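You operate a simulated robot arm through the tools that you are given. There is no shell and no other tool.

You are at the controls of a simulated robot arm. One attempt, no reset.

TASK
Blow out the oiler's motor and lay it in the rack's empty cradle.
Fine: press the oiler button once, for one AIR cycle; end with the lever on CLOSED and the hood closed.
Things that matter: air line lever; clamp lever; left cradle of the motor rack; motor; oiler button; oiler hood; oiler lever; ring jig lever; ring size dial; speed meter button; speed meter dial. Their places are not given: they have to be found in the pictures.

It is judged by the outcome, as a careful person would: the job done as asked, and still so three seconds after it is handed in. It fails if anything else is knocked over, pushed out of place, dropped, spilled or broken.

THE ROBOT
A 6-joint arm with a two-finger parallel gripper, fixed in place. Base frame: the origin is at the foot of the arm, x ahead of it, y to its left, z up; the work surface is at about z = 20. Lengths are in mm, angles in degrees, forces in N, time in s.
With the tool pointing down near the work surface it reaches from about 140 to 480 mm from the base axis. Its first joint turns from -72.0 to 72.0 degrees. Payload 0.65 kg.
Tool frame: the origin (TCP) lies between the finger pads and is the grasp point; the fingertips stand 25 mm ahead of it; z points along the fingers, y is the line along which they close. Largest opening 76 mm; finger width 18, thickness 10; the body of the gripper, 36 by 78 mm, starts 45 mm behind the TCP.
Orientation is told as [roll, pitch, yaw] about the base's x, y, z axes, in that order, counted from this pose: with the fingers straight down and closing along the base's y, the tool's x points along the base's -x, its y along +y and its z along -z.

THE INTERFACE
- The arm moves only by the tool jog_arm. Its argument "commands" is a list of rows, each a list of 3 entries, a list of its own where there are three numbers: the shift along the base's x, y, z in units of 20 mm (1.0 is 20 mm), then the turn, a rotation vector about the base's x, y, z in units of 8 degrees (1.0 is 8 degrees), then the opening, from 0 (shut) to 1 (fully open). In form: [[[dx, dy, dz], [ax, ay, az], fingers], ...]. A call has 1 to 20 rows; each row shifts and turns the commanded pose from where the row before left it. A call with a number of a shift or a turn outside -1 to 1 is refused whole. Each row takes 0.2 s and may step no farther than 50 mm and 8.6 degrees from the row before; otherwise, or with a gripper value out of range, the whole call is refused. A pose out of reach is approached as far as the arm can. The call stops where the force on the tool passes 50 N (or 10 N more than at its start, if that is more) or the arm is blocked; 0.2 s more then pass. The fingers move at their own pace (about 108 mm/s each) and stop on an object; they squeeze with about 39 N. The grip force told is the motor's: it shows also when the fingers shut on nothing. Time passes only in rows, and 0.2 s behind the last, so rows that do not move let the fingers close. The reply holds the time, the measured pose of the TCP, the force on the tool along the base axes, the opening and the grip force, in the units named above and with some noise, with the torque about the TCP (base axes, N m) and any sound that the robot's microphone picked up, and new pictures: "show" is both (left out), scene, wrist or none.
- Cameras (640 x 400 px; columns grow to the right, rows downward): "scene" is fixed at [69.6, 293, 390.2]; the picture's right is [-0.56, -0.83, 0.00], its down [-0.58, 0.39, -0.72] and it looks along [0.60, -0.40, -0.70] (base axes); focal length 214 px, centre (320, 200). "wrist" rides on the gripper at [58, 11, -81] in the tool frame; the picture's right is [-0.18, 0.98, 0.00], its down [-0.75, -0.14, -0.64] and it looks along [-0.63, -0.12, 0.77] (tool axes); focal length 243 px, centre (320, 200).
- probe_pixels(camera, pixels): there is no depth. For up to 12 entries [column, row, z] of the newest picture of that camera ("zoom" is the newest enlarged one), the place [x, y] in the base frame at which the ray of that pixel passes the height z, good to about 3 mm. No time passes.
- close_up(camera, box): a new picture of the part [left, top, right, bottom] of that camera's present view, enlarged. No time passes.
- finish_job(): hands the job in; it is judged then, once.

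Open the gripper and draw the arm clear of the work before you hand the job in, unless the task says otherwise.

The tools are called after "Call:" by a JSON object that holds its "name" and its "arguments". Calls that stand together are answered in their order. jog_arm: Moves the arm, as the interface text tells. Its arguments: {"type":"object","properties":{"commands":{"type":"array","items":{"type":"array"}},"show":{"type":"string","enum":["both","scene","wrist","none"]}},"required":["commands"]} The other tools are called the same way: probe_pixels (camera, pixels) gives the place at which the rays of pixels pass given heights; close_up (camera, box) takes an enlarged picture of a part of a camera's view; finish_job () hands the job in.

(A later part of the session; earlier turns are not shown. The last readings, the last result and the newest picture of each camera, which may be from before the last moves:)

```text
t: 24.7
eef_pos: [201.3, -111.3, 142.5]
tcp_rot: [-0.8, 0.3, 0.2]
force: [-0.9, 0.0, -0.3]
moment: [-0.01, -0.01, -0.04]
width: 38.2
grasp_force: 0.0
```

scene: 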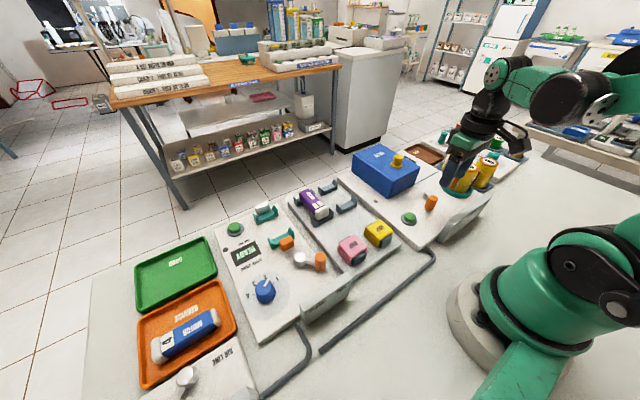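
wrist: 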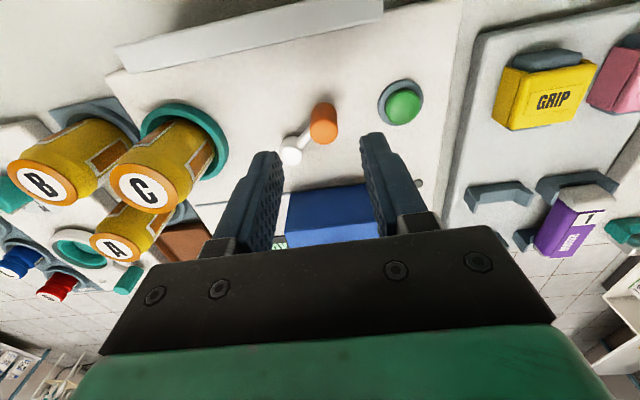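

The lever now points to AIR. I'll locate the button centre at (404,106) in the wrist view and (409,217) in the scene.

Call:
{"name": "close_up", "arguments": {"camera": "wrist", "box": [270, 50, 450, 200]}}

Call:
{"name": "close_up", "arguments": {"camera": "scene", "box": [380, 180, 460, 240]}}

Call:
{"name": "probe_pixels", "arguments": {"camera": "wrist", "pixels": [[404, 106, 25], [404, 106, 30], [404, 106, 35], [404, 106, 40]]}}

Call:
{"name": "probe_pixels", "arguments": {"camera": "scene", "pixels": [[409, 217, 25], [409, 217, 30], [409, 217, 35], [409, 217, 40]]}}

```text
2.67 times, centred on (360, 125) of wrist
```

zoom: 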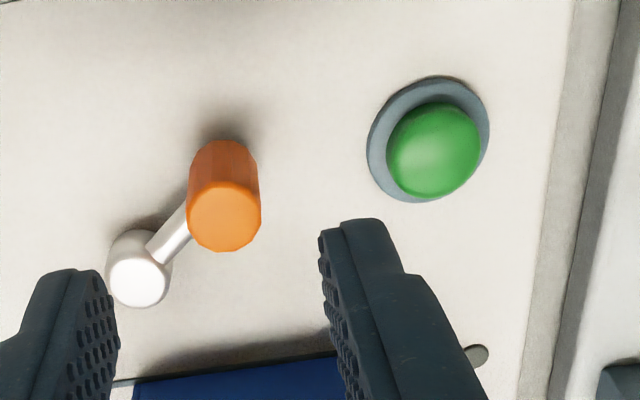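

```text
6.67 times, centred on (420, 210) of scene
```

zoom: 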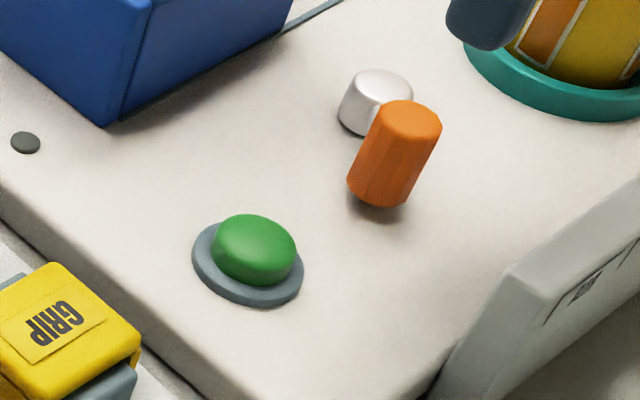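

```text
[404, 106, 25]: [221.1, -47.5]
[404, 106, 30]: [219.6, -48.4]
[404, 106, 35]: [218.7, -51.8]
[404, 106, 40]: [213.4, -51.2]
```

```text
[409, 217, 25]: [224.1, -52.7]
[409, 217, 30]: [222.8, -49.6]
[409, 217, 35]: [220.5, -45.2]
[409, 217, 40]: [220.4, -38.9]
```

The button is at about (221,-50), top near z≈31–34. I close the fingers and move above it at a safe height.

Call:
{"name": "jog_arm", "arguments": {"commands": [[[0.25, 0.77, 0], [0.1, 0, 0], 0], [[0.25, 0.77, 0], [0, 0, 0], 0], [[0.25, 0.77, -0.3], [0, 0, 0], 0], [[0.23, 0.76, -0.8], [0, 0, 0], 0], [[0, 0, -0.8], [0, 0, 0], 0], [[0, 0, -0.8], [0, 0, 0], 0]]}}

```text
t: 26.1
eef_pos: [221.0, -51.8, 88.1]
tcp_rot: [0.2, 0.3, -0.1]
force: [0.4, 0.2, -0.6]
moment: [-0.01, -0.03, 0.03]
width: 0.0
grasp_force: 23.7
```

scene: 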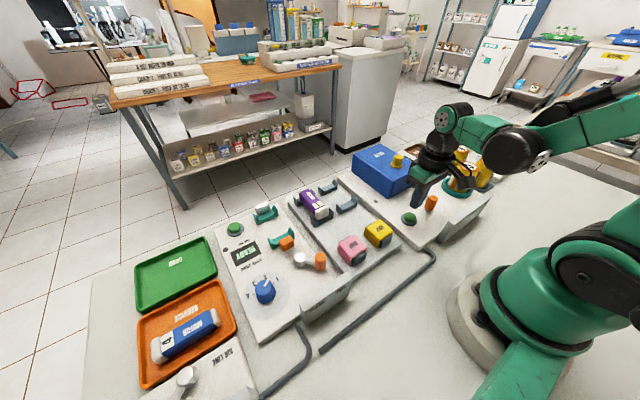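
wrist: 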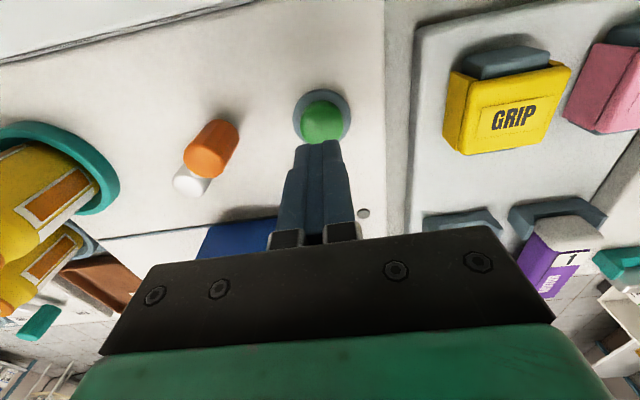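

The button is directly under the fingertips at (321,122). I shift 2 mm toward the base and lower close to it.

Call:
{"name": "jog_arm", "arguments": {"commands": [[[-0.1, 0, -0.6], [0, 0, 0], 0], [[0, 0, -0.6], [0, 0, 0], 0]]}}

```text
t: 26.7
eef_pos: [217.5, -51.9, 64.5]
tcp_rot: [0.2, 0.3, 0.0]
force: [-0.4, 0.8, 0.1]
moment: [0.01, 0.0, 0.01]
width: 0.0
grasp_force: 23.6
```

scene: 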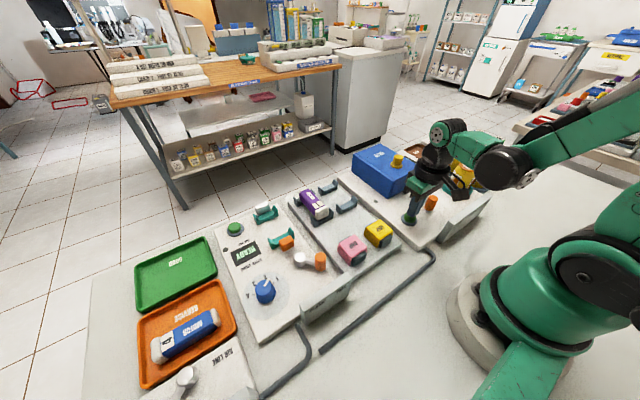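
wrist: 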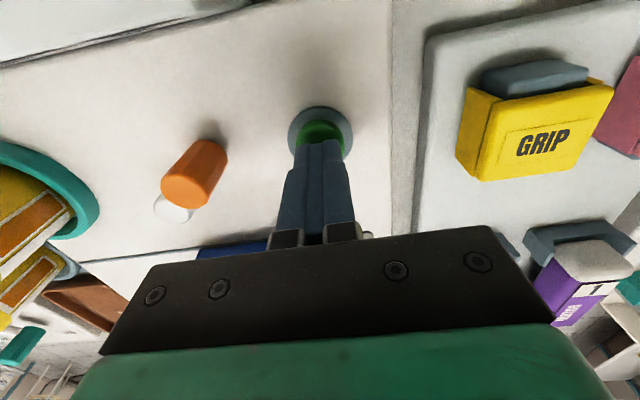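

The fingertips are just above the button. I press down in small steps, watching force and sound.

Call:
{"name": "jog_arm", "arguments": {"commands": [[[0, 0, -0.08], [0, 0, 0], 0], [[0, 0, -0.08], [0, 0, 0], 0], [[0, 0, -0.08], [0, 0, 0], 0], [[0, 0, -0.08], [0, 0, 0], 0]], "show": "none"}}

```text
t: 27.7
eef_pos: [219.7, -50.6, 57.6]
tcp_rot: [0.1, 0.3, -0.1]
force: [0.9, -0.5, 0.4]
moment: [-0.04, 0.0, 0.0]
width: 0.0
grasp_force: 23.8
```

Call:
{"name": "jog_arm", "arguments": {"commands": [[[0, 0, -0.06], [0, 0, 0], 0], [[0, 0, -0.06], [0, 0, 0], 0], [[0, 0, -0.06], [0, 0, 0], 0]], "show": "none"}}

```text
t: 28.5
eef_pos: [218.3, -51.3, 54.1]
tcp_rot: [0.1, 0.4, 0.0]
force: [-1.0, 1.5, 3.2]
moment: [0.0, 0.01, 0.03]
width: 0.0
grasp_force: 23.6
heard: click
```

A click was heard at 3 N, so the button is pressed. I lift off now and watch the oiler.

Call:
{"name": "jog_arm", "arguments": {"commands": [[[0, 0, 0.5], [0, 0, 0], 0], [[0, 0, 1], [0, 0, 0], 0], [[0, 0, 1], [0, 0, 0], 0]]}}

```text
t: 29.3
eef_pos: [220.4, -49.8, 103.4]
tcp_rot: [0.2, 0.2, 0.0]
force: [-0.3, 0.6, 0.2]
moment: [-0.01, -0.04, 0.0]
width: 0.0
grasp_force: 23.3
```

scene: 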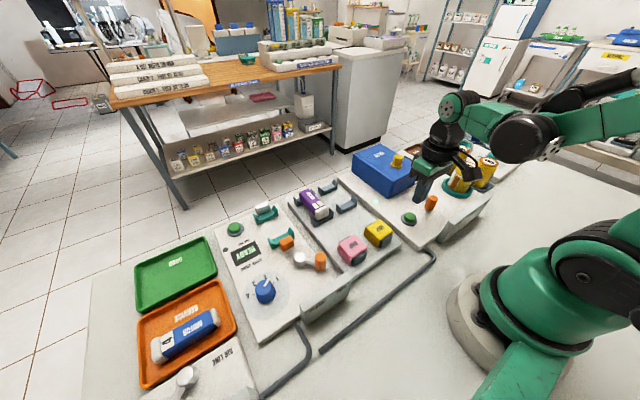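
wrist: 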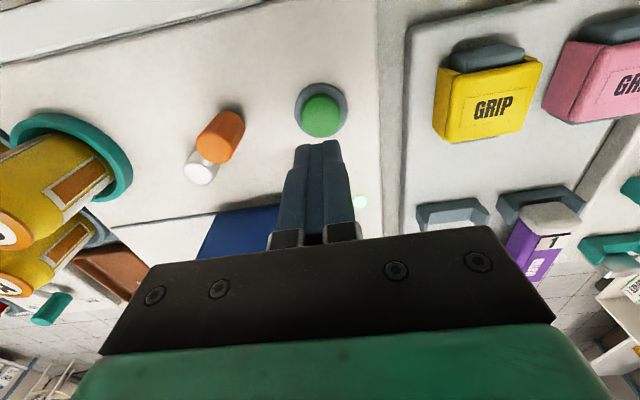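

The indicator dot at (361,202) is now lit, so the cycle is running. I rise to where the display behind the hood is visible and wait.

Call:
{"name": "jog_arm", "arguments": {"commands": [[[0, -0.5, 1], [0, 0, 0], 0], [[0, -0.7, 1], [0, 0, 0], 0.3], [[0, -0.7, 1], [0, 0, 0], 0.5], [[0, -0.7, 1], [0, 0, 0], 0.5], [[0, -0.7, 1], [0, 0, 0], 0.5], [[0, -0.7, 1], [0, 0, 0], 0.5]], "show": "wrist"}}

```text
t: 30.7
eef_pos: [219.6, -130.1, 225.5]
tcp_rot: [0.1, 0.2, 0.1]
force: [0.3, -0.3, -0.7]
moment: [-0.02, 0.01, -0.01]
width: 38.0
grasp_force: 0.2
```

wrist: 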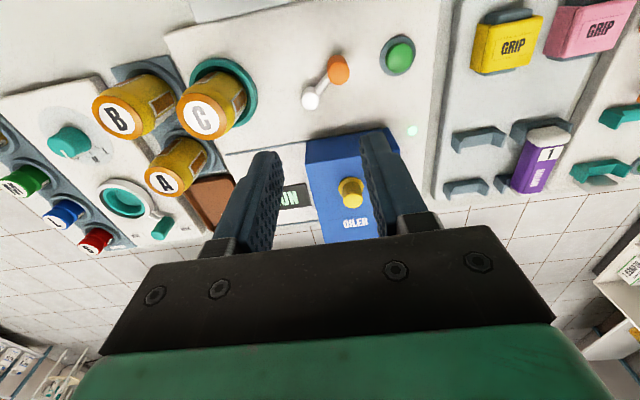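

The display shows "…UN" (RUN). I shift a little so it's unobstructed and let the cycle run.

Call:
{"name": "jog_arm", "arguments": {"commands": [[[0.5, 0, 0.5], [0, 0, 0], 0.9], [[0.5, 0, 0.5], [0, 0, 0], 0.9], [[0, 0, 0], [0, 0, 0], 0.9], [[0, 0, 0], [0, 0, 0], 0.9], [[0, 0, 0], [0, 0, 0], 0.9]], "show": "wrist"}}

```text
t: 31.9
eef_pos: [240.3, -130.1, 243.7]
tcp_rot: [0.1, 0.2, -0.1]
force: [-0.9, 0.3, 0.0]
moment: [-0.01, 0.04, -0.03]
width: 68.4
grasp_force: 0.2
```

wrist: 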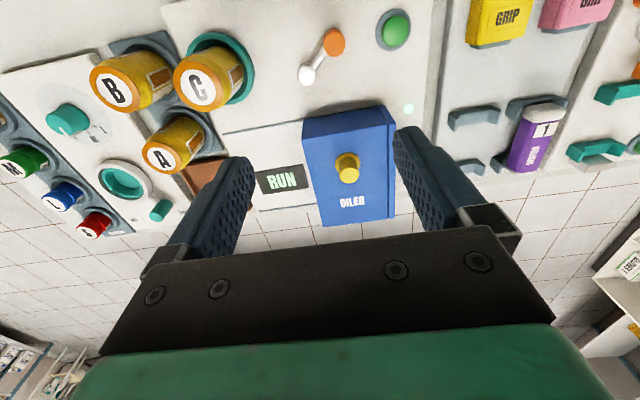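

The display reads RUN and the lamp at (408,109) is lit. I wait for it to end.

Call:
{"name": "jog_arm", "arguments": {"commands": [[[0, 0, 0], [0, 0, 0], 0.9], [[0, 0, 0], [0, 0, 0], 0.9], [[0, 0, 0], [0, 0, 0], 0.9], [[0, 0, 0], [0, 0, 0], 0.9], [[0, 0, 0], [0, 0, 0], 0.9], [[0, 0, 0], [0, 0, 0], 0.9], [[0, 0, 0], [0, 0, 0], 0.9], [[0, 0, 0], [0, 0, 0], 0.9], [[0, 0, 0], [0, 0, 0], 0.9], [[0, 0, 0], [0, 0, 0], 0.9]], "show": "wrist"}}

```text
t: 34.1
eef_pos: [239.2, -130.9, 243.7]
tcp_rot: [0.0, 0.3, 0.0]
force: [0.4, 0.2, 0.3]
moment: [-0.02, -0.01, 0.02]
width: 68.6
grasp_force: 0.0
```

wrist: 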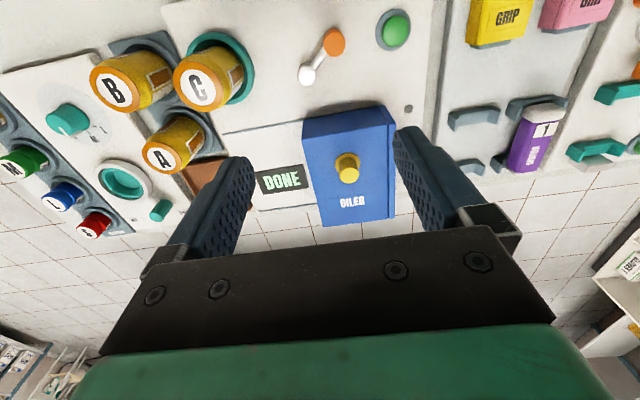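

The display reads DONE and the lamp is off. Next is returning the lever to CLOSED, so I locate its knob top at (334,39).

Call:
{"name": "close_up", "arguments": {"camera": "wrist", "box": [270, 10, 430, 130]}}

Call:
{"name": "probe_pixels", "arguments": {"camera": "wrist", "pixels": [[333, 42, 57], [306, 75, 40]]}}

Call:
{"name": "jog_arm", "arguments": {"commands": [[[0, 0, 0], [0, 0, 0], 0.5]], "show": "scene"}}

Call:
{"name": "close_up", "arguments": {"camera": "scene", "box": [380, 180, 460, 240]}}

Call:
{"name": "probe_pixels", "arguments": {"camera": "scene", "pixels": [[433, 198, 57], [428, 193, 38]]}}

```text
3.33 times, centred on (350, 70) of wrist
```

zoom: 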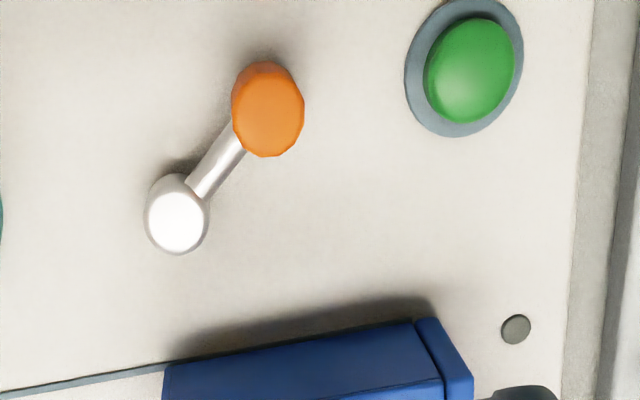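

```text
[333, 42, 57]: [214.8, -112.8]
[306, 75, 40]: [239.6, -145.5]
```

```text
t: 34.5
eef_pos: [239.6, -129.6, 244.2]
tcp_rot: [0.1, 0.2, 0.0]
force: [0.3, -0.1, -0.3]
moment: [0.03, -0.02, 0.0]
width: 38.1
grasp_force: 0.0
```

scene: 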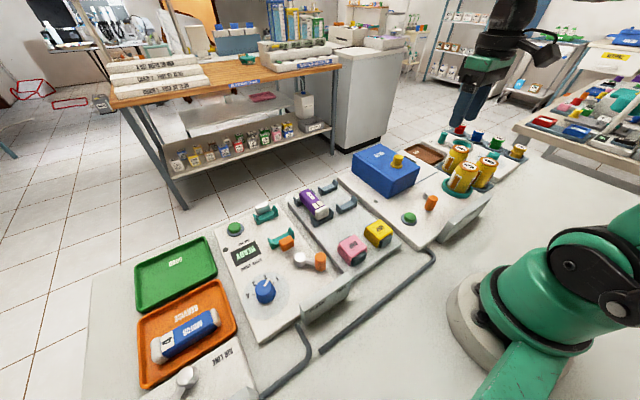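

```text
6.67 times, centred on (420, 210) of scene
```

zoom: 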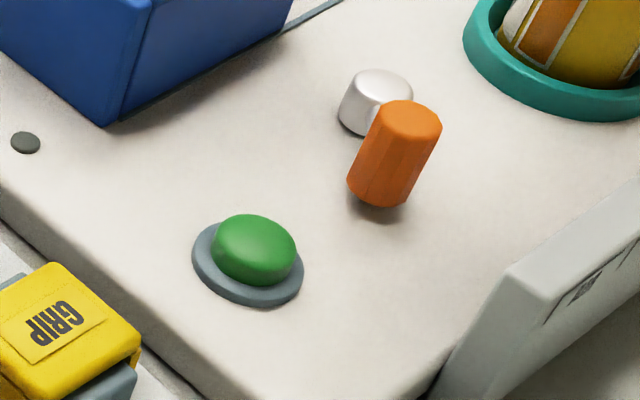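

```text
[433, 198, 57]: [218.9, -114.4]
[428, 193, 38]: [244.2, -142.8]
```

The knob is at about (216.5,-113.5), i.e. ~50° from CLOSED about the hub (241.7,-144.5). I descend onto it with yaw -50°.

Call:
{"name": "jog_arm", "arguments": {"commands": [[[-0.2, 0.15, -0.9], [0, 0, -0.89], 0.5], [[-0.2, 0.15, -0.9], [0, 0, -0.89], 0.5], [[-0.2, 0.15, -0.9], [0, 0, -0.89], 0.5], [[-0.2, 0.15, -0.9], [0, 0, -0.89], 0.5], [[-0.2, 0.15, -0.9], [0, 0, -0.89], 0.5], [[-0.155, 0.055, -0.9], [0, 0, -0.89], 0.5], [[0, 0, -0.9], [0, 0, -0.89], 0.5]]}}

```text
t: 36.1
eef_pos: [215.5, -112.5, 119.6]
tcp_rot: [0.3, 0.3, -49.9]
force: [-0.9, -0.4, -1.0]
moment: [0.02, 0.03, 0.0]
width: 38.0
grasp_force: 0.1
```

scene: 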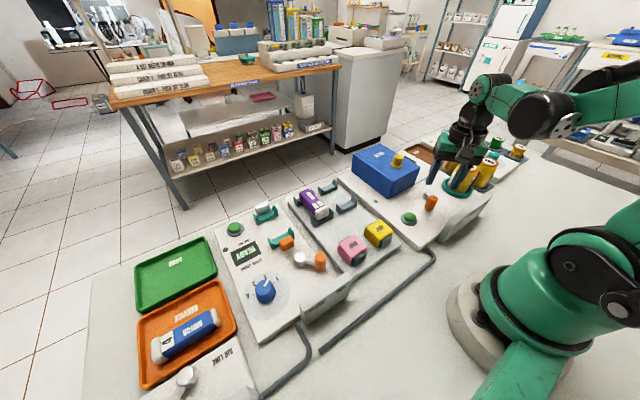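
wrist: 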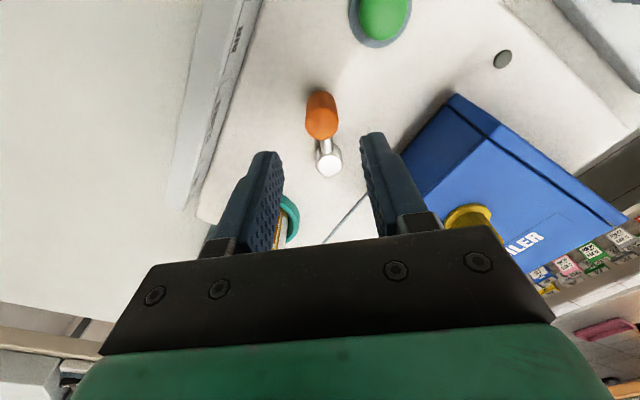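

The knob is centred below the gripper at (321,122). I descend and close on it.

Call:
{"name": "jog_arm", "arguments": {"commands": [[[0, 0, -0.9], [0, 0, 0], 0.5], [[0, 0, -0.9], [0, 0, 0], 0.5], [[0, 0, -0.88], [0, 0, 0], 0.5], [[0, 0, 0], [0, 0, 0], 0.2], [[0, 0, 0], [0, 0, 0], 0], [[0, 0, 0], [0, 0, 0], 0]], "show": "wrist"}}

```text
t: 37.5
eef_pos: [216.8, -113.0, 63.8]
tcp_rot: [0.3, 0.3, -49.8]
force: [4.7, 1.6, -6.0]
moment: [0.0, 0.5, 0.12]
width: 20.9
grasp_force: 37.1
```

wrist: 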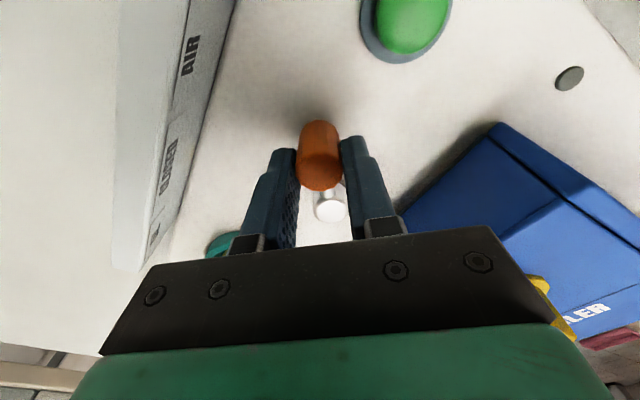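

Gripped. I swing it back toward CLOSED along the fitted arc, four steps first.

Call:
{"name": "jog_arm", "arguments": {"commands": [[[-0.205, -0.172, 0.02], [0, 0, 0.893], 0], [[-0.18, -0.198, 0.02], [0, 0, 0.893], 0], [[-0.15, -0.219, 0], [0, 0, 0.893], 0], [[-0.121, -0.238, 0], [0, 0, 0.893], 0]], "show": "wrist"}}

```text
t: 38.5
eef_pos: [204.0, -130.4, 66.8]
tcp_rot: [0.2, -0.1, -21.1]
force: [26.8, -9.5, 0.1]
moment: [-0.55, -0.41, -0.01]
width: 20.1
grasp_force: 37.8
```

wrist: 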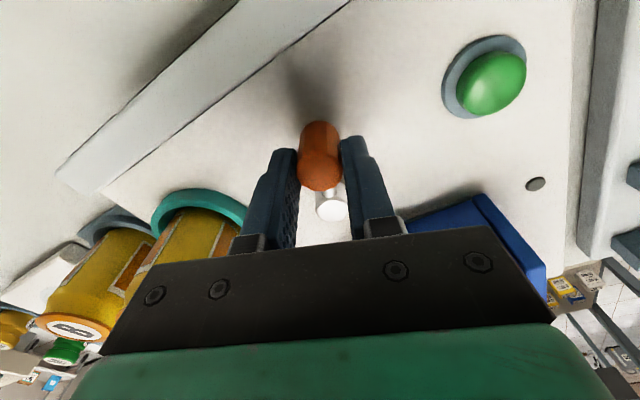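

The arc is slightly too wide (27 N inward), so I correct by 1.5 mm and finish the last 23° to CLOSED.

Call:
{"name": "jog_arm", "arguments": {"commands": [[[0.07, -0.03, -0.02], [0, 0, 0], 0], [[-0.08, -0.25, 0], [0, 0, 0.893], 0], [[-0.05, -0.262, 0], [0, 0, 0.893], 0], [[-0.01, -0.267, 0], [0, 0, 0.893], 0]]}}

```text
t: 39.5
eef_pos: [201.0, -144.2, 64.7]
tcp_rot: [0.3, 0.7, -1.7]
force: [-2.0, 2.6, 12.5]
moment: [-0.48, -0.41, 0.12]
width: 20.5
grasp_force: 37.6
stopped in row 4: the force on the tool passed its limit at 54 N (the readings are from after the stop); the commanded pose is now the measured one
```

scene: 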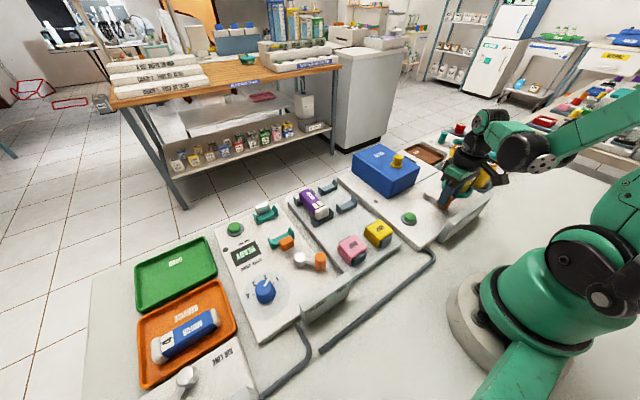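
wrist: 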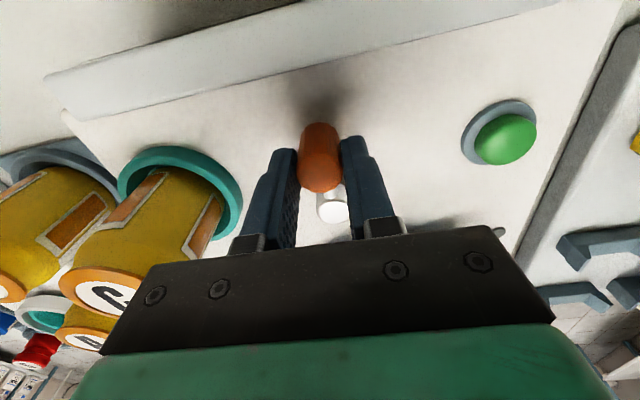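

It ended at (201,-144.2), within about 1 mm of the original CLOSED position. I release, rise and compare the lever with its first pictures.

Call:
{"name": "jog_arm", "arguments": {"commands": [[[0, 0, 0], [0, 0, 0], 0.5], [[0, 0, 0], [0, 0, 0], 0.5], [[0, 0, 0.8], [0, 0, 0], 0.5], [[0.1, 0.1, 1], [0, 0, 0.2], 0.5], [[0, 0, 1], [0, 0, 0], 0.5], [[0, 0, 0.6], [0, 0, 0], 0.5]]}}

Call:
{"name": "close_up", "arguments": {"camera": "wrist", "box": [220, 50, 480, 212]}}

Call:
{"name": "close_up", "arguments": {"camera": "scene", "box": [390, 160, 490, 240]}}

```text
t: 40.9
eef_pos: [201.8, -143.0, 133.6]
tcp_rot: [0.4, 0.6, -0.2]
force: [-0.8, -0.6, 0.1]
moment: [-0.01, 0.0, 0.01]
width: 37.8
grasp_force: 0.2
```

scene: 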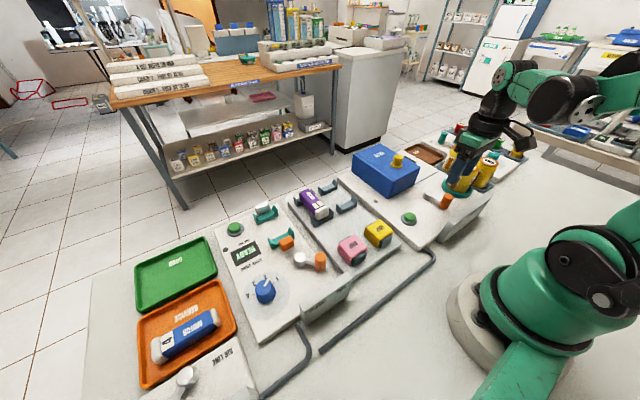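
wrist: 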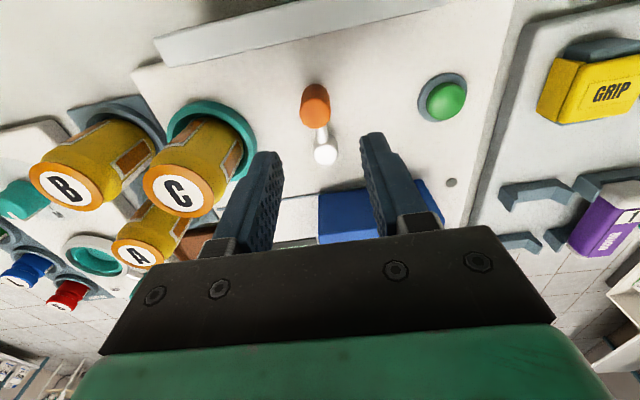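

```text
2.46 times, centred on (350, 131) of wrist
```

zoom: 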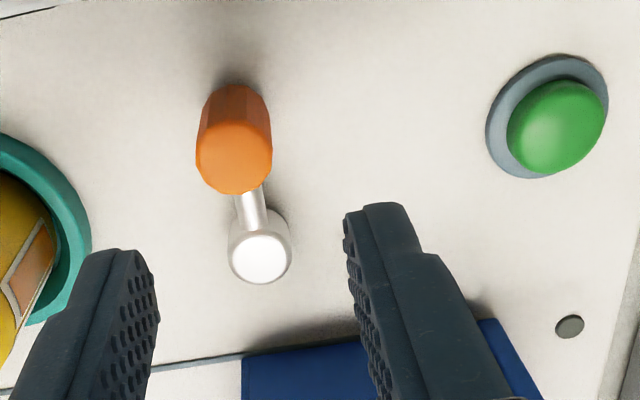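

```text
5.00 times, centred on (440, 200) of scene
```

zoom: 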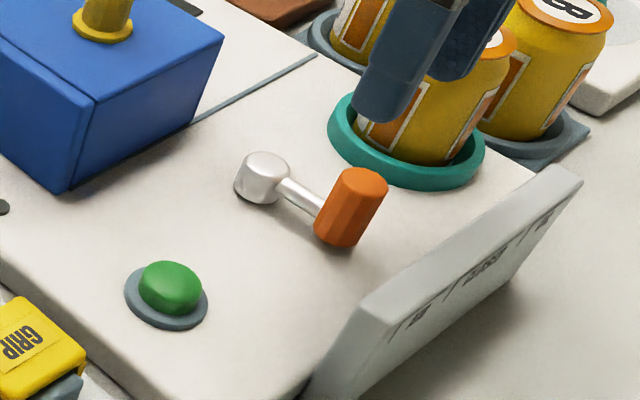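

The lever matches its original CLOSED pose exactly. Now back to the hood knob at (335.7,-121.7) to open it.

Call:
{"name": "jog_arm", "arguments": {"commands": [[[0.9, 0.15, 0.8], [0, 0, 0], 0.6], [[1, 0.15, 0.5], [0, 0, 0], 0.6], [[1, 0.15, 0], [0, 0, 0], 0.6], [[1, 0.15, 0], [0, 0, 0], 0.6], [[1, 0.15, 0], [0, 0, 0], 0.6], [[1, 0.15, 0], [0, 0, 0], 0.6], [[0.8, 0.15, 0], [-0.03, -0.05, 0], 0.6], [[0, 0, -0.5], [0, 0, 0], 0.6]]}}

```text
t: 42.7
eef_pos: [337.3, -121.8, 147.4]
tcp_rot: [0.1, 0.2, -0.2]
force: [0.0, -0.1, -0.4]
moment: [-0.03, -0.01, -0.01]
width: 45.5
grasp_force: 0.1
```

scene: 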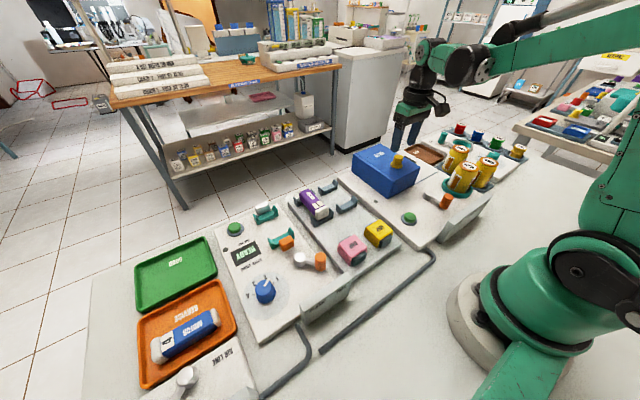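
wrist: 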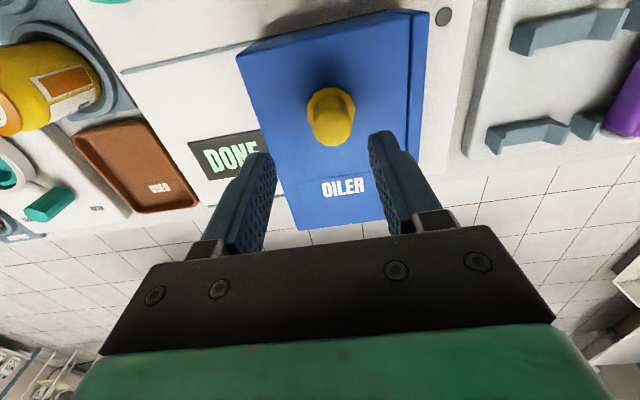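

Call:
{"name": "close_up", "arguments": {"camera": "wrist", "box": [220, 0, 480, 220]}}

Call:
{"name": "close_up", "arguments": {"camera": "scene", "box": [340, 120, 440, 210]}}

Call:
{"name": "probe_pixels", "arguments": {"camera": "wrist", "pixels": [[333, 128, 103], [330, 108, 80]]}}

Call:
{"name": "probe_pixels", "arguments": {"camera": "scene", "pixels": [[398, 155, 103]]}}

```text
1.82 times, centred on (350, 110) of wrist
```

zoom: 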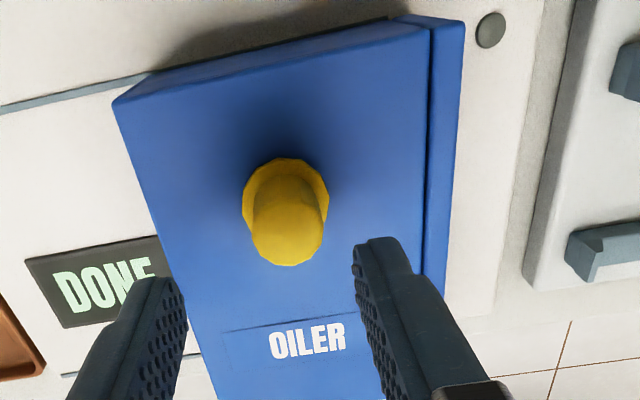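

```text
4.44 times, centred on (390, 165) of scene
```

zoom: 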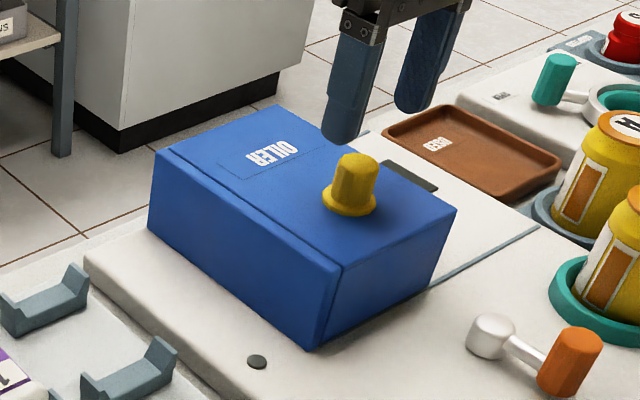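

```text
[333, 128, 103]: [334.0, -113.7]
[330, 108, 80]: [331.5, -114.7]
```

```text
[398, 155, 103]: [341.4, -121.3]
```

The hood slid fully shut, so the knob is now near y≈-115. I shift +6.5 mm, lower and grip it.

Call:
{"name": "jog_arm", "arguments": {"commands": [[[-0.05, 0.33, -0.8], [0, 0, 0], 0.6], [[0, 0, -0.8], [0, 0, 0], 0.6], [[0, 0, -0.25], [0, 0, 0], 0.6], [[0, 0, 0], [0, 0, 0], 0], [[0, 0, 0], [0, 0, 0], 0], [[0, 0, 0], [0, 0, 0], 0]], "show": "wrist"}}

```text
t: 44.1
eef_pos: [335.3, -114.1, 111.7]
tcp_rot: [0.0, 0.2, -0.2]
force: [0.8, 0.0, -2.7]
moment: [-0.34, 0.05, -0.01]
width: 20.9
grasp_force: 37.9
```

wrist: 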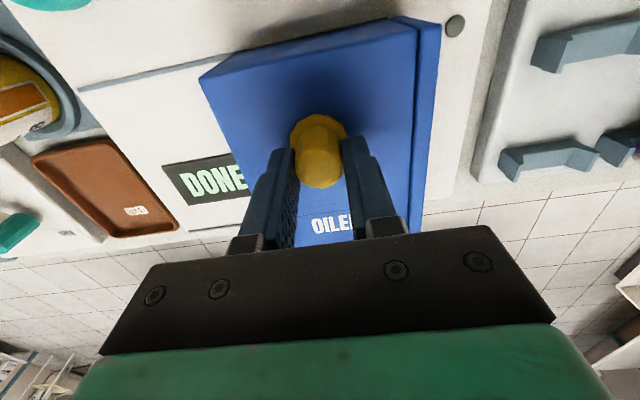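

Gripped. I slide the hood in -y back to its open position near y≈-207.

Call:
{"name": "jog_arm", "arguments": {"commands": [[[0, -0.5, 0], [0, 0, 0], 0], [[0, -0.5, 0], [0, 0, 0], 0], [[0, -0.5, 0], [0, 0, 0], 0], [[0, -0.5, 0], [0, 0, 0], 0], [[0, -0.5, 0], [0, 0, 0], 0], [[0, -0.5, 0], [0, 0, 0], 0], [[0, -0.5, 0], [0, 0, 0], 0], [[0, -0.5, 0], [0, 0, 0], 0], [[0, -0.5, 0], [0, 0, 0], 0]]}}

```text
t: 46.1
eef_pos: [335.0, -204.8, 112.3]
tcp_rot: [0.0, 0.2, -0.2]
force: [6.4, 0.5, -8.7]
moment: [-0.29, -0.97, -0.03]
width: 21.2
grasp_force: 38.5
```

scene: 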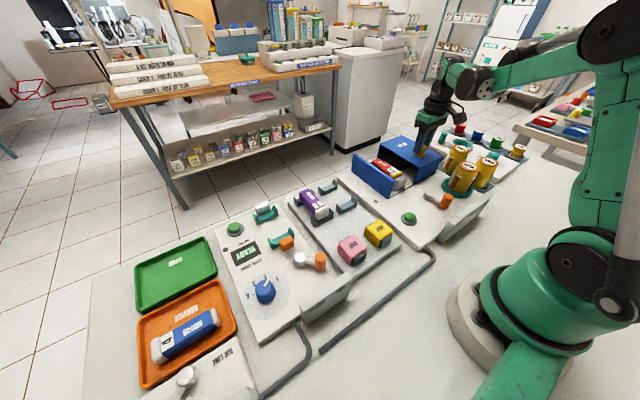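
wrist: 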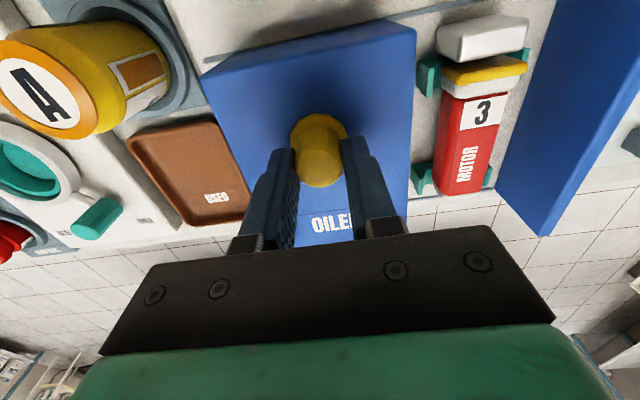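

The hood is open and the motor's amber (oily) band is gone. I release, rise and move above the motor.

Call:
{"name": "jog_arm", "arguments": {"commands": [[[0, -0.15, 0], [0, 0, 0], 0], [[0, 0, 0], [0, 0, 0], 0.6], [[0, 0, 0.2], [0, 0, 0], 0.6], [[0, 0, 1], [0, 0, 0], 0.6], [[0, 0, 1], [0, 0, 0], 0.6], [[0, 1, 0], [0, 0, 0], 0.6], [[0.1, 1, 0], [0, 0, 0], 0.6], [[0.1, 1, 0], [0, 0, 0], 0.6], [[0.1, 1, 0], [0, 0, 0], 0.6], [[0, 0.6, -0.3], [0, 0, 0], 0.6]]}}

Call:
{"name": "close_up", "arguments": {"camera": "wrist", "box": [220, 20, 480, 212]}}

```text
t: 48.3
eef_pos: [340.7, -116.9, 148.8]
tcp_rot: [0.0, 0.2, -0.1]
force: [0.4, 0.0, -0.6]
moment: [0.01, 0.01, -0.01]
width: 45.5
grasp_force: 0.1
```

scene: 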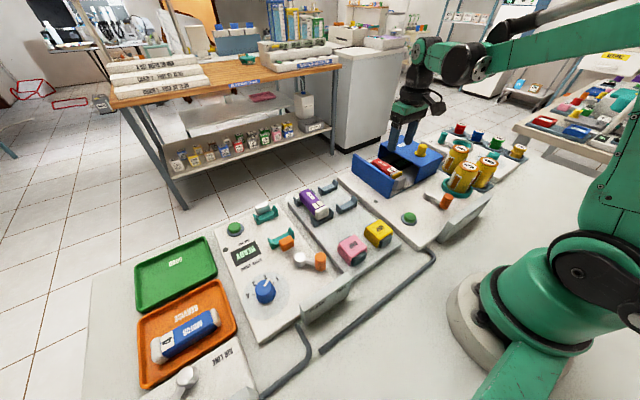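
wrist: 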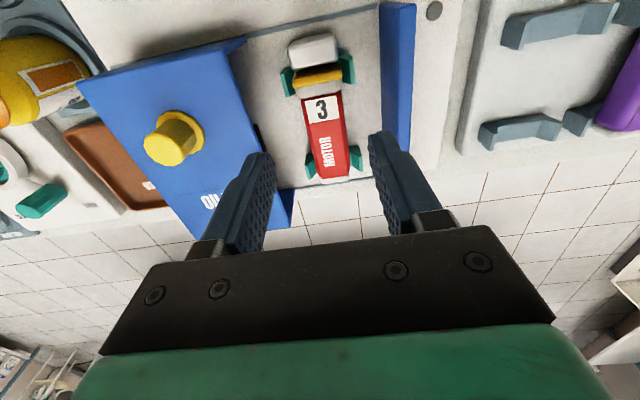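

```text
2.08 times, centred on (350, 116) of wrist
```

zoom: 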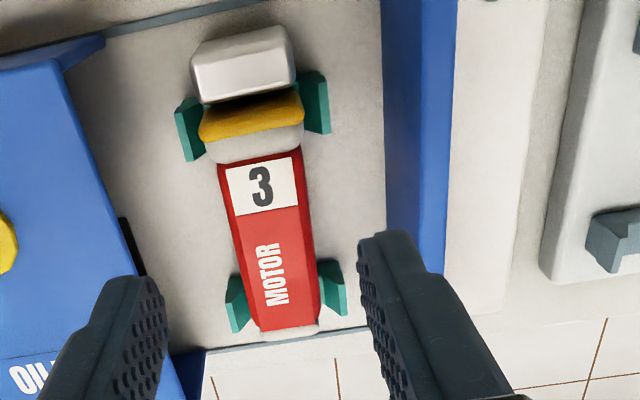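

Call:
{"name": "probe_pixels", "arguments": {"camera": "wrist", "pixels": [[326, 123, 60], [321, 98, 60], [332, 165, 60], [313, 65, 60], [311, 47, 60], [336, 100, 60], [305, 103, 60], [290, 83, 45], [349, 70, 45], [312, 165, 45], [357, 155, 45]]}}

Call:
{"name": "close_up", "arguments": {"camera": "scene", "box": [345, 130, 435, 210]}}

```text
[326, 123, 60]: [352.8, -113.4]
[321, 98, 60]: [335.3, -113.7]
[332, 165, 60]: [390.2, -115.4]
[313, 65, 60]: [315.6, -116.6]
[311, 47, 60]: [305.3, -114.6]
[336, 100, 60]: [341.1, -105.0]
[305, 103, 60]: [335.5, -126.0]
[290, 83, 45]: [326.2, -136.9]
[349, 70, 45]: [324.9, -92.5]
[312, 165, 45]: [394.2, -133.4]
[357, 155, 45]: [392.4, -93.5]
```

```text
5.00 times, centred on (390, 170) of scene
```

zoom: 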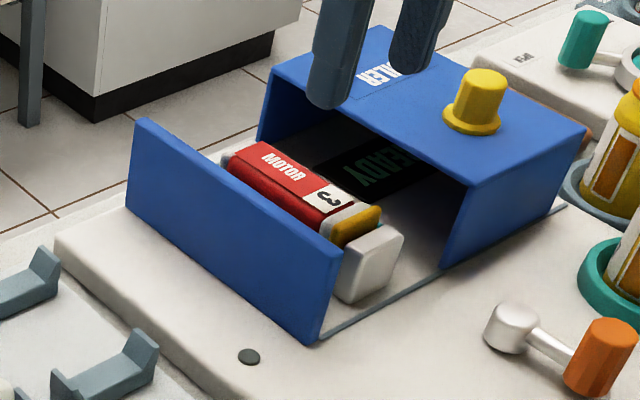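

The motor is centred at y≈-114.5, spanning x≈297–388 with its red body behind x≈333. I descend to grip it at x≈350.

Call:
{"name": "jog_arm", "arguments": {"commands": [[[0.45, 0.1, -0.8], [0, 0, 0], 0.6], [[0, 0, -0.8], [0, 0, 0], 0.6], [[0, 0, -0.8], [0, 0, 0], 0.6], [[0, 0, -0.7], [0, 0, 0], 0.6]]}}

```text
t: 49.3
eef_pos: [350.9, -114.4, 87.7]
tcp_rot: [0.0, 0.2, -0.2]
force: [-0.2, 0.2, -0.2]
moment: [-0.01, 0.01, 0.0]
width: 45.7
grasp_force: 0.2
```

scene: 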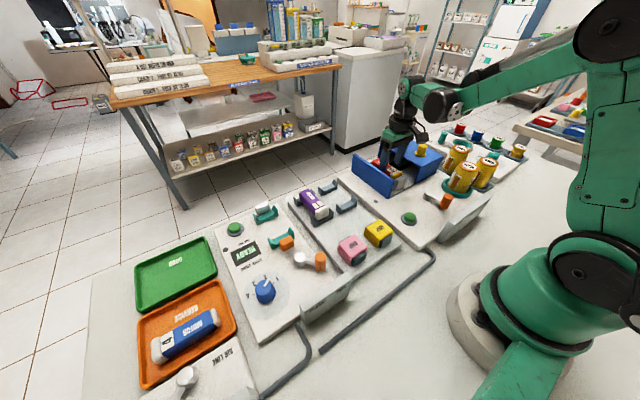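
wrist: 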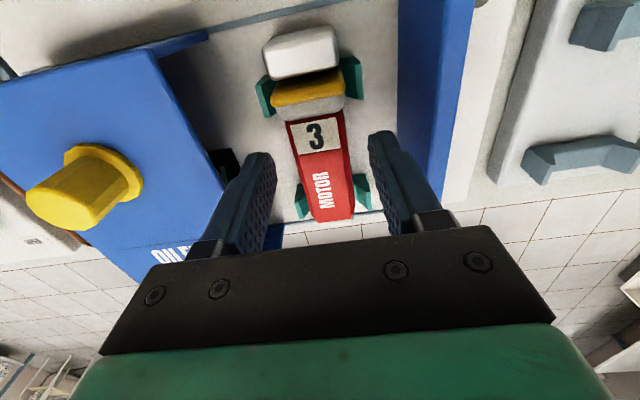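

The motor is centred between the fingers. I lower the remaining 26 mm and close.

Call:
{"name": "jog_arm", "arguments": {"commands": [[[0, 0, -0.6], [0, 0, 0], 0.6], [[0, 0, -0.5], [0, 0, 0], 0.6], [[0, 0, -0.22], [0, 0, 0], 0.6]]}}

```text
t: 50.1
eef_pos: [351.1, -114.6, 61.6]
tcp_rot: [-0.1, 0.3, -0.2]
force: [0.6, 0.9, 1.0]
moment: [-0.01, 0.0, -0.03]
width: 45.4
grasp_force: 0.0
```

scene: 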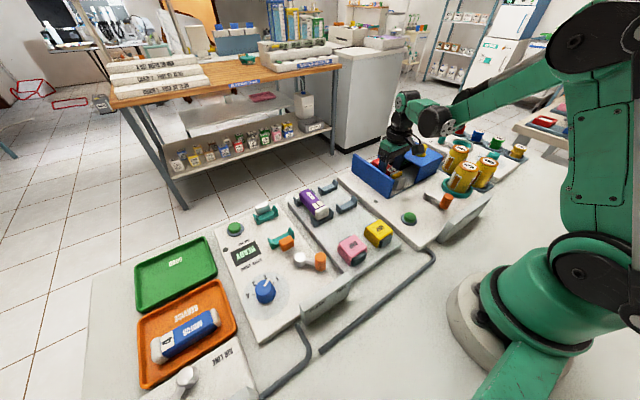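
wrist: 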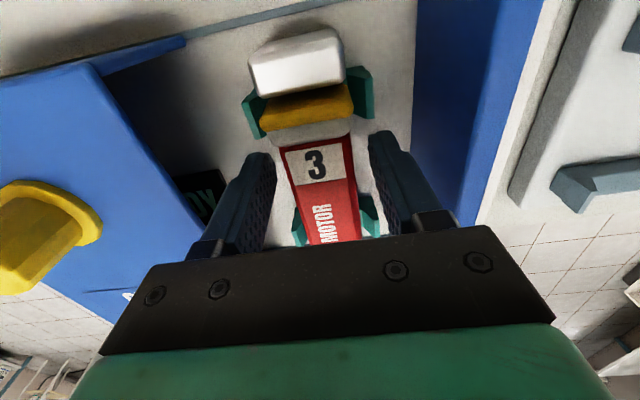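

The fingers straddle the red body. I close on the motor.

Call:
{"name": "jog_arm", "arguments": {"commands": [[[0, 0, -0.05], [0, 0, 0], 0.4], [[0, 0, 0], [0, 0, 0], 0.2], [[0, 0, 0], [0, 0, 0], 0], [[0, 0, 0], [0, 0, 0], 0]], "show": "wrist"}}

```text
t: 51.1
eef_pos: [350.0, -114.9, 60.6]
tcp_rot: [0.0, 0.2, -0.2]
force: [0.6, -3.4, 8.8]
moment: [-0.08, 0.03, 0.01]
width: 29.6
grasp_force: 39.0
```

wrist: 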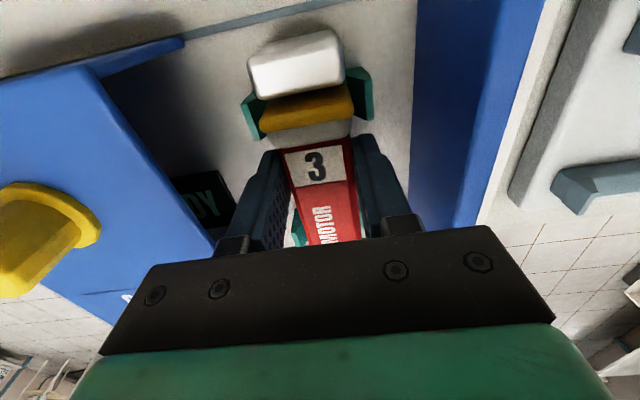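

The motor is gripped at 29.6 mm width. I lift it straight up slowly.

Call:
{"name": "jog_arm", "arguments": {"commands": [[[0, 0, 0.2], [0, 0, 0], 0], [[0, 0, 0.4], [0, 0, 0], 0], [[0, 0, 0.8], [0, 0, 0], 0], [[0, 0, 1], [0, 0, 0], 0], [[0, 0, 1], [0, 0, 0], 0], [[0, 0, 1], [0, 0, 0], 0]]}}

```text
t: 52.5
eef_pos: [352.3, -114.3, 149.1]
tcp_rot: [0.0, 0.2, -0.2]
force: [-0.5, -0.7, -1.3]
moment: [0.0, -0.01, 0.02]
width: 29.4
grasp_force: 38.9
```

scene: 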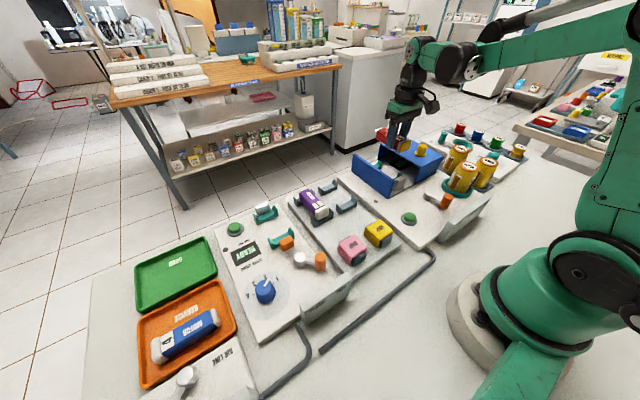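
wrist: 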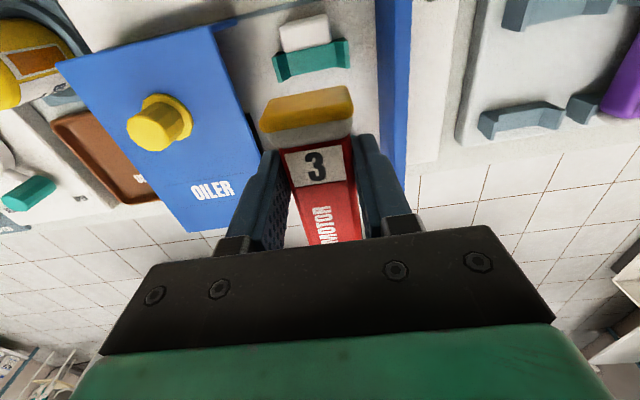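

The white block stayed behind in the oiler as a separate part. I'll zoom to check the motor and what's left there.

Call:
{"name": "close_up", "arguments": {"camera": "wrist", "box": [220, 0, 460, 240]}}

Call:
{"name": "close_up", "arguments": {"camera": "scene", "box": [345, 100, 455, 210]}}

Call:
{"name": "close_up", "arguments": {"camera": "scene", "box": [290, 160, 390, 240]}}

```text
1.67 times, centred on (340, 120) of wrist
```

zoom: 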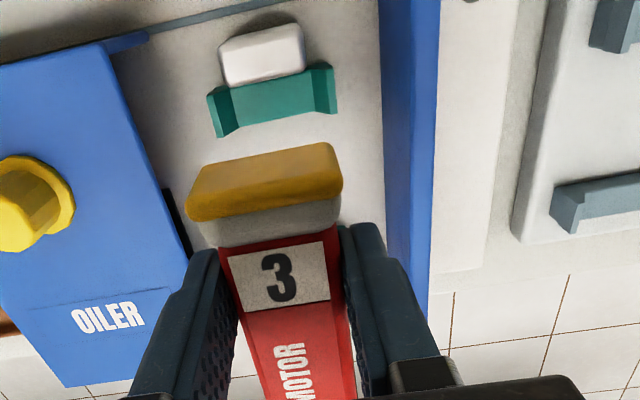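

```text
3.64 times, centred on (400, 155) of scene
```

zoom: 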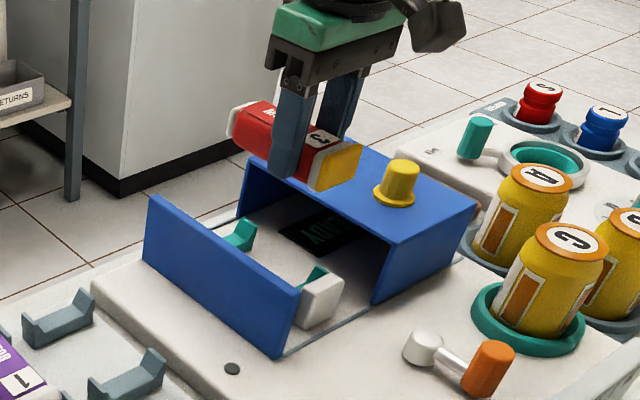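

```text
5.00 times, centred on (340, 200) of scene
```

zoom: 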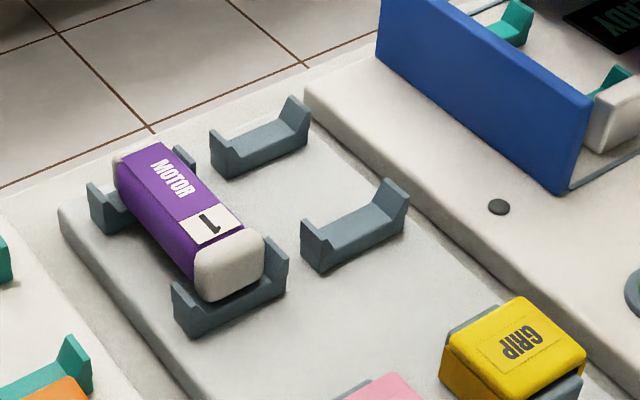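

The motor is intact, and the white block is just the oiler's nozzle. I carry the motor partway toward the rack, high up, and then measure the empty cradle.

Call:
{"name": "jog_arm", "arguments": {"commands": [[[0, 0.8, 0.5], [0, 0, 0], 0], [[0, 1, 0.5], [0, 0, 0], 0], [[0, 1, 0.5], [0, 0, 0], 0], [[-0.5, 1, 0.5], [0, 0, 0], 0], [[-0.5, 0.5, 0], [0, 0, 0], 0], [[0, 0, 0], [0, 0, 0], 0]]}}

```text
t: 53.9
eef_pos: [331.7, -27.6, 186.9]
tcp_rot: [0.0, 0.2, -0.2]
force: [0.0, 0.4, -0.8]
moment: [0.01, 0.01, 0.04]
width: 29.3
grasp_force: 38.4
```

scene: 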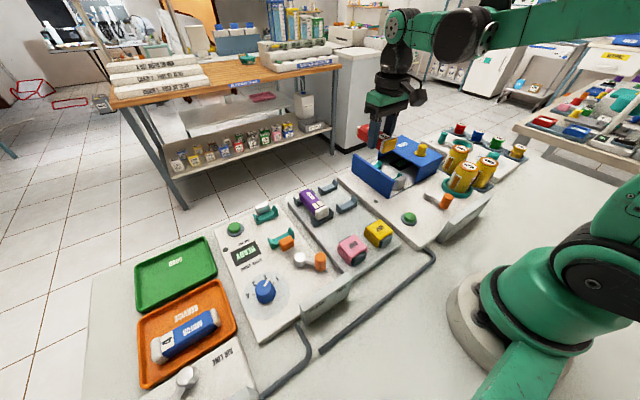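
wrist: 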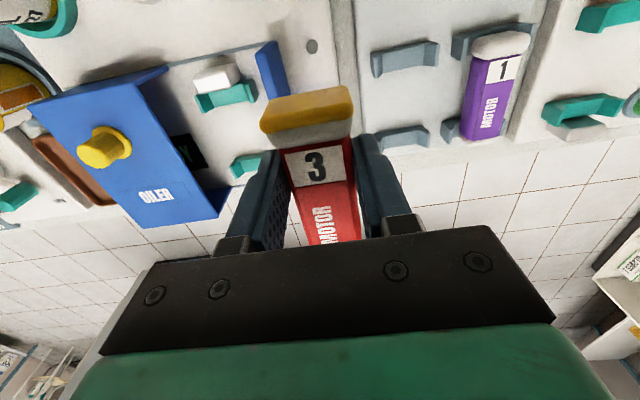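

Call:
{"name": "close_up", "arguments": {"camera": "wrist", "box": [340, 10, 560, 170]}}

Call:
{"name": "close_up", "arguments": {"camera": "wrist", "box": [170, 40, 340, 190]}}

Call:
{"name": "close_up", "arguments": {"camera": "scene", "box": [300, 165, 370, 225]}}

Call:
{"name": "close_up", "arguments": {"camera": "scene", "box": [340, 140, 430, 215]}}

```text
2.50 times, centred on (450, 90) of wrist
```

zoom: 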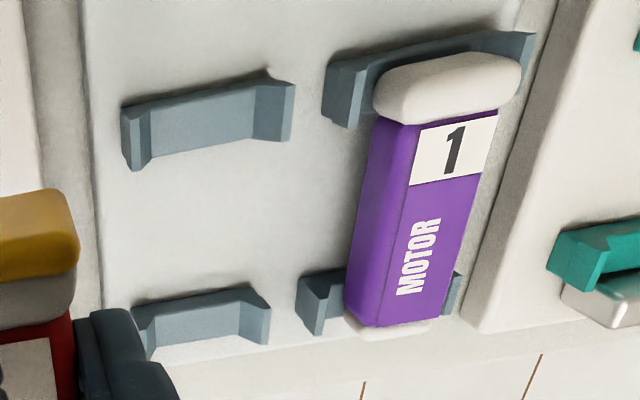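

```text
2.67 times, centred on (255, 115) of wrist
```

zoom: 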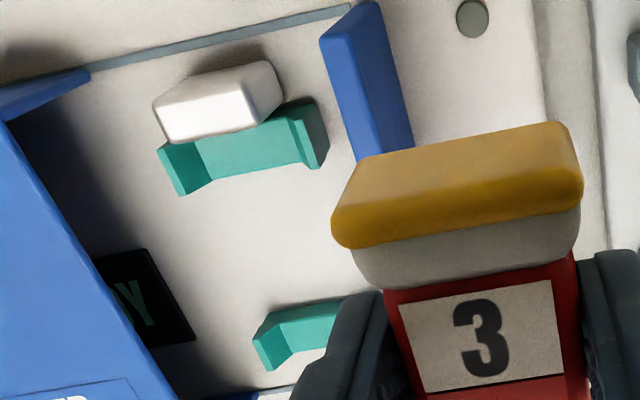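

```text
6.67 times, centred on (335, 195) of scene
```

zoom: 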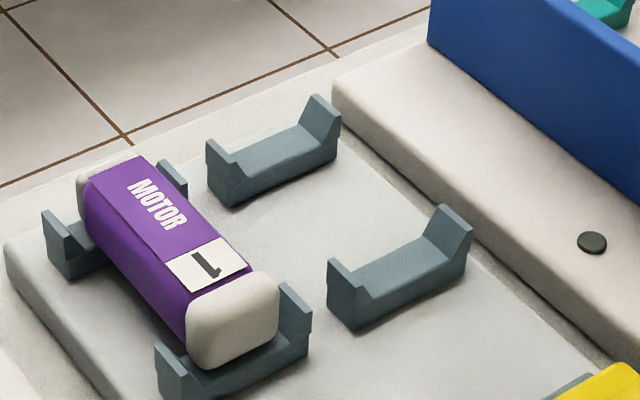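

```text
5.33 times, centred on (385, 178) of scene
```

zoom: 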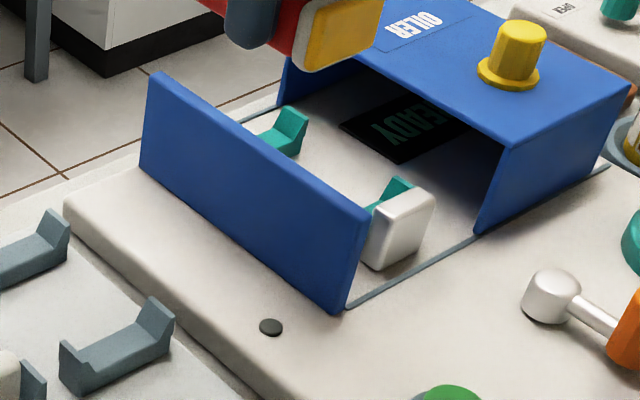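

I'll probe the cradle features (rack front at ~(404,60), rear ~(402,138); oiler front ~(227,97)) at several heights from both cameras.

Call:
{"name": "probe_pixels", "arguments": {"camera": "wrist", "pixels": [[404.4, 59.6, 42], [402, 138, 42], [227, 97, 42], [378, 65, 42], [431, 54, 42], [381, 142, 42], [423, 135, 42], [203, 102.5, 42], [251, 91, 42], [238, 169, 42], [484, 53, 52], [492, 100, 58]]}}

Call:
{"name": "probe_pixels", "arguments": {"camera": "scene", "pixels": [[338, 206, 42], [355, 200, 42], [346.5, 203, 42], [320, 190, 42], [335, 183, 42], [327.5, 186.5, 42], [346.5, 203, 36], [327.5, 186.5, 36], [414, 175.5, 42], [396, 166, 42], [317, 200, 58]]}}

```text
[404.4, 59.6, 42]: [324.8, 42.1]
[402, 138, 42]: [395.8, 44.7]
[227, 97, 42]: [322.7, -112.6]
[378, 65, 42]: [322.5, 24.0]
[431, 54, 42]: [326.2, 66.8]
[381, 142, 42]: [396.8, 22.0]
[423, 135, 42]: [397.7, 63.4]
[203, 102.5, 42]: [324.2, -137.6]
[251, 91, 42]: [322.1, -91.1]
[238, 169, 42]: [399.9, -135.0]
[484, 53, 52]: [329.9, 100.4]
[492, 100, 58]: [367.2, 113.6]
```

```text
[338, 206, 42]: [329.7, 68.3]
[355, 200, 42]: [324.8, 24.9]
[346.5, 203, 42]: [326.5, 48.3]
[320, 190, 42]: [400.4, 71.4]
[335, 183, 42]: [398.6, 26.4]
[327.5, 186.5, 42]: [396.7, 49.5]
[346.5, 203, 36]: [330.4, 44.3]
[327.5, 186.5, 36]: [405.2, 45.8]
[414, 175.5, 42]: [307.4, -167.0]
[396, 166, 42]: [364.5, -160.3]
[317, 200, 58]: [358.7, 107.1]
```

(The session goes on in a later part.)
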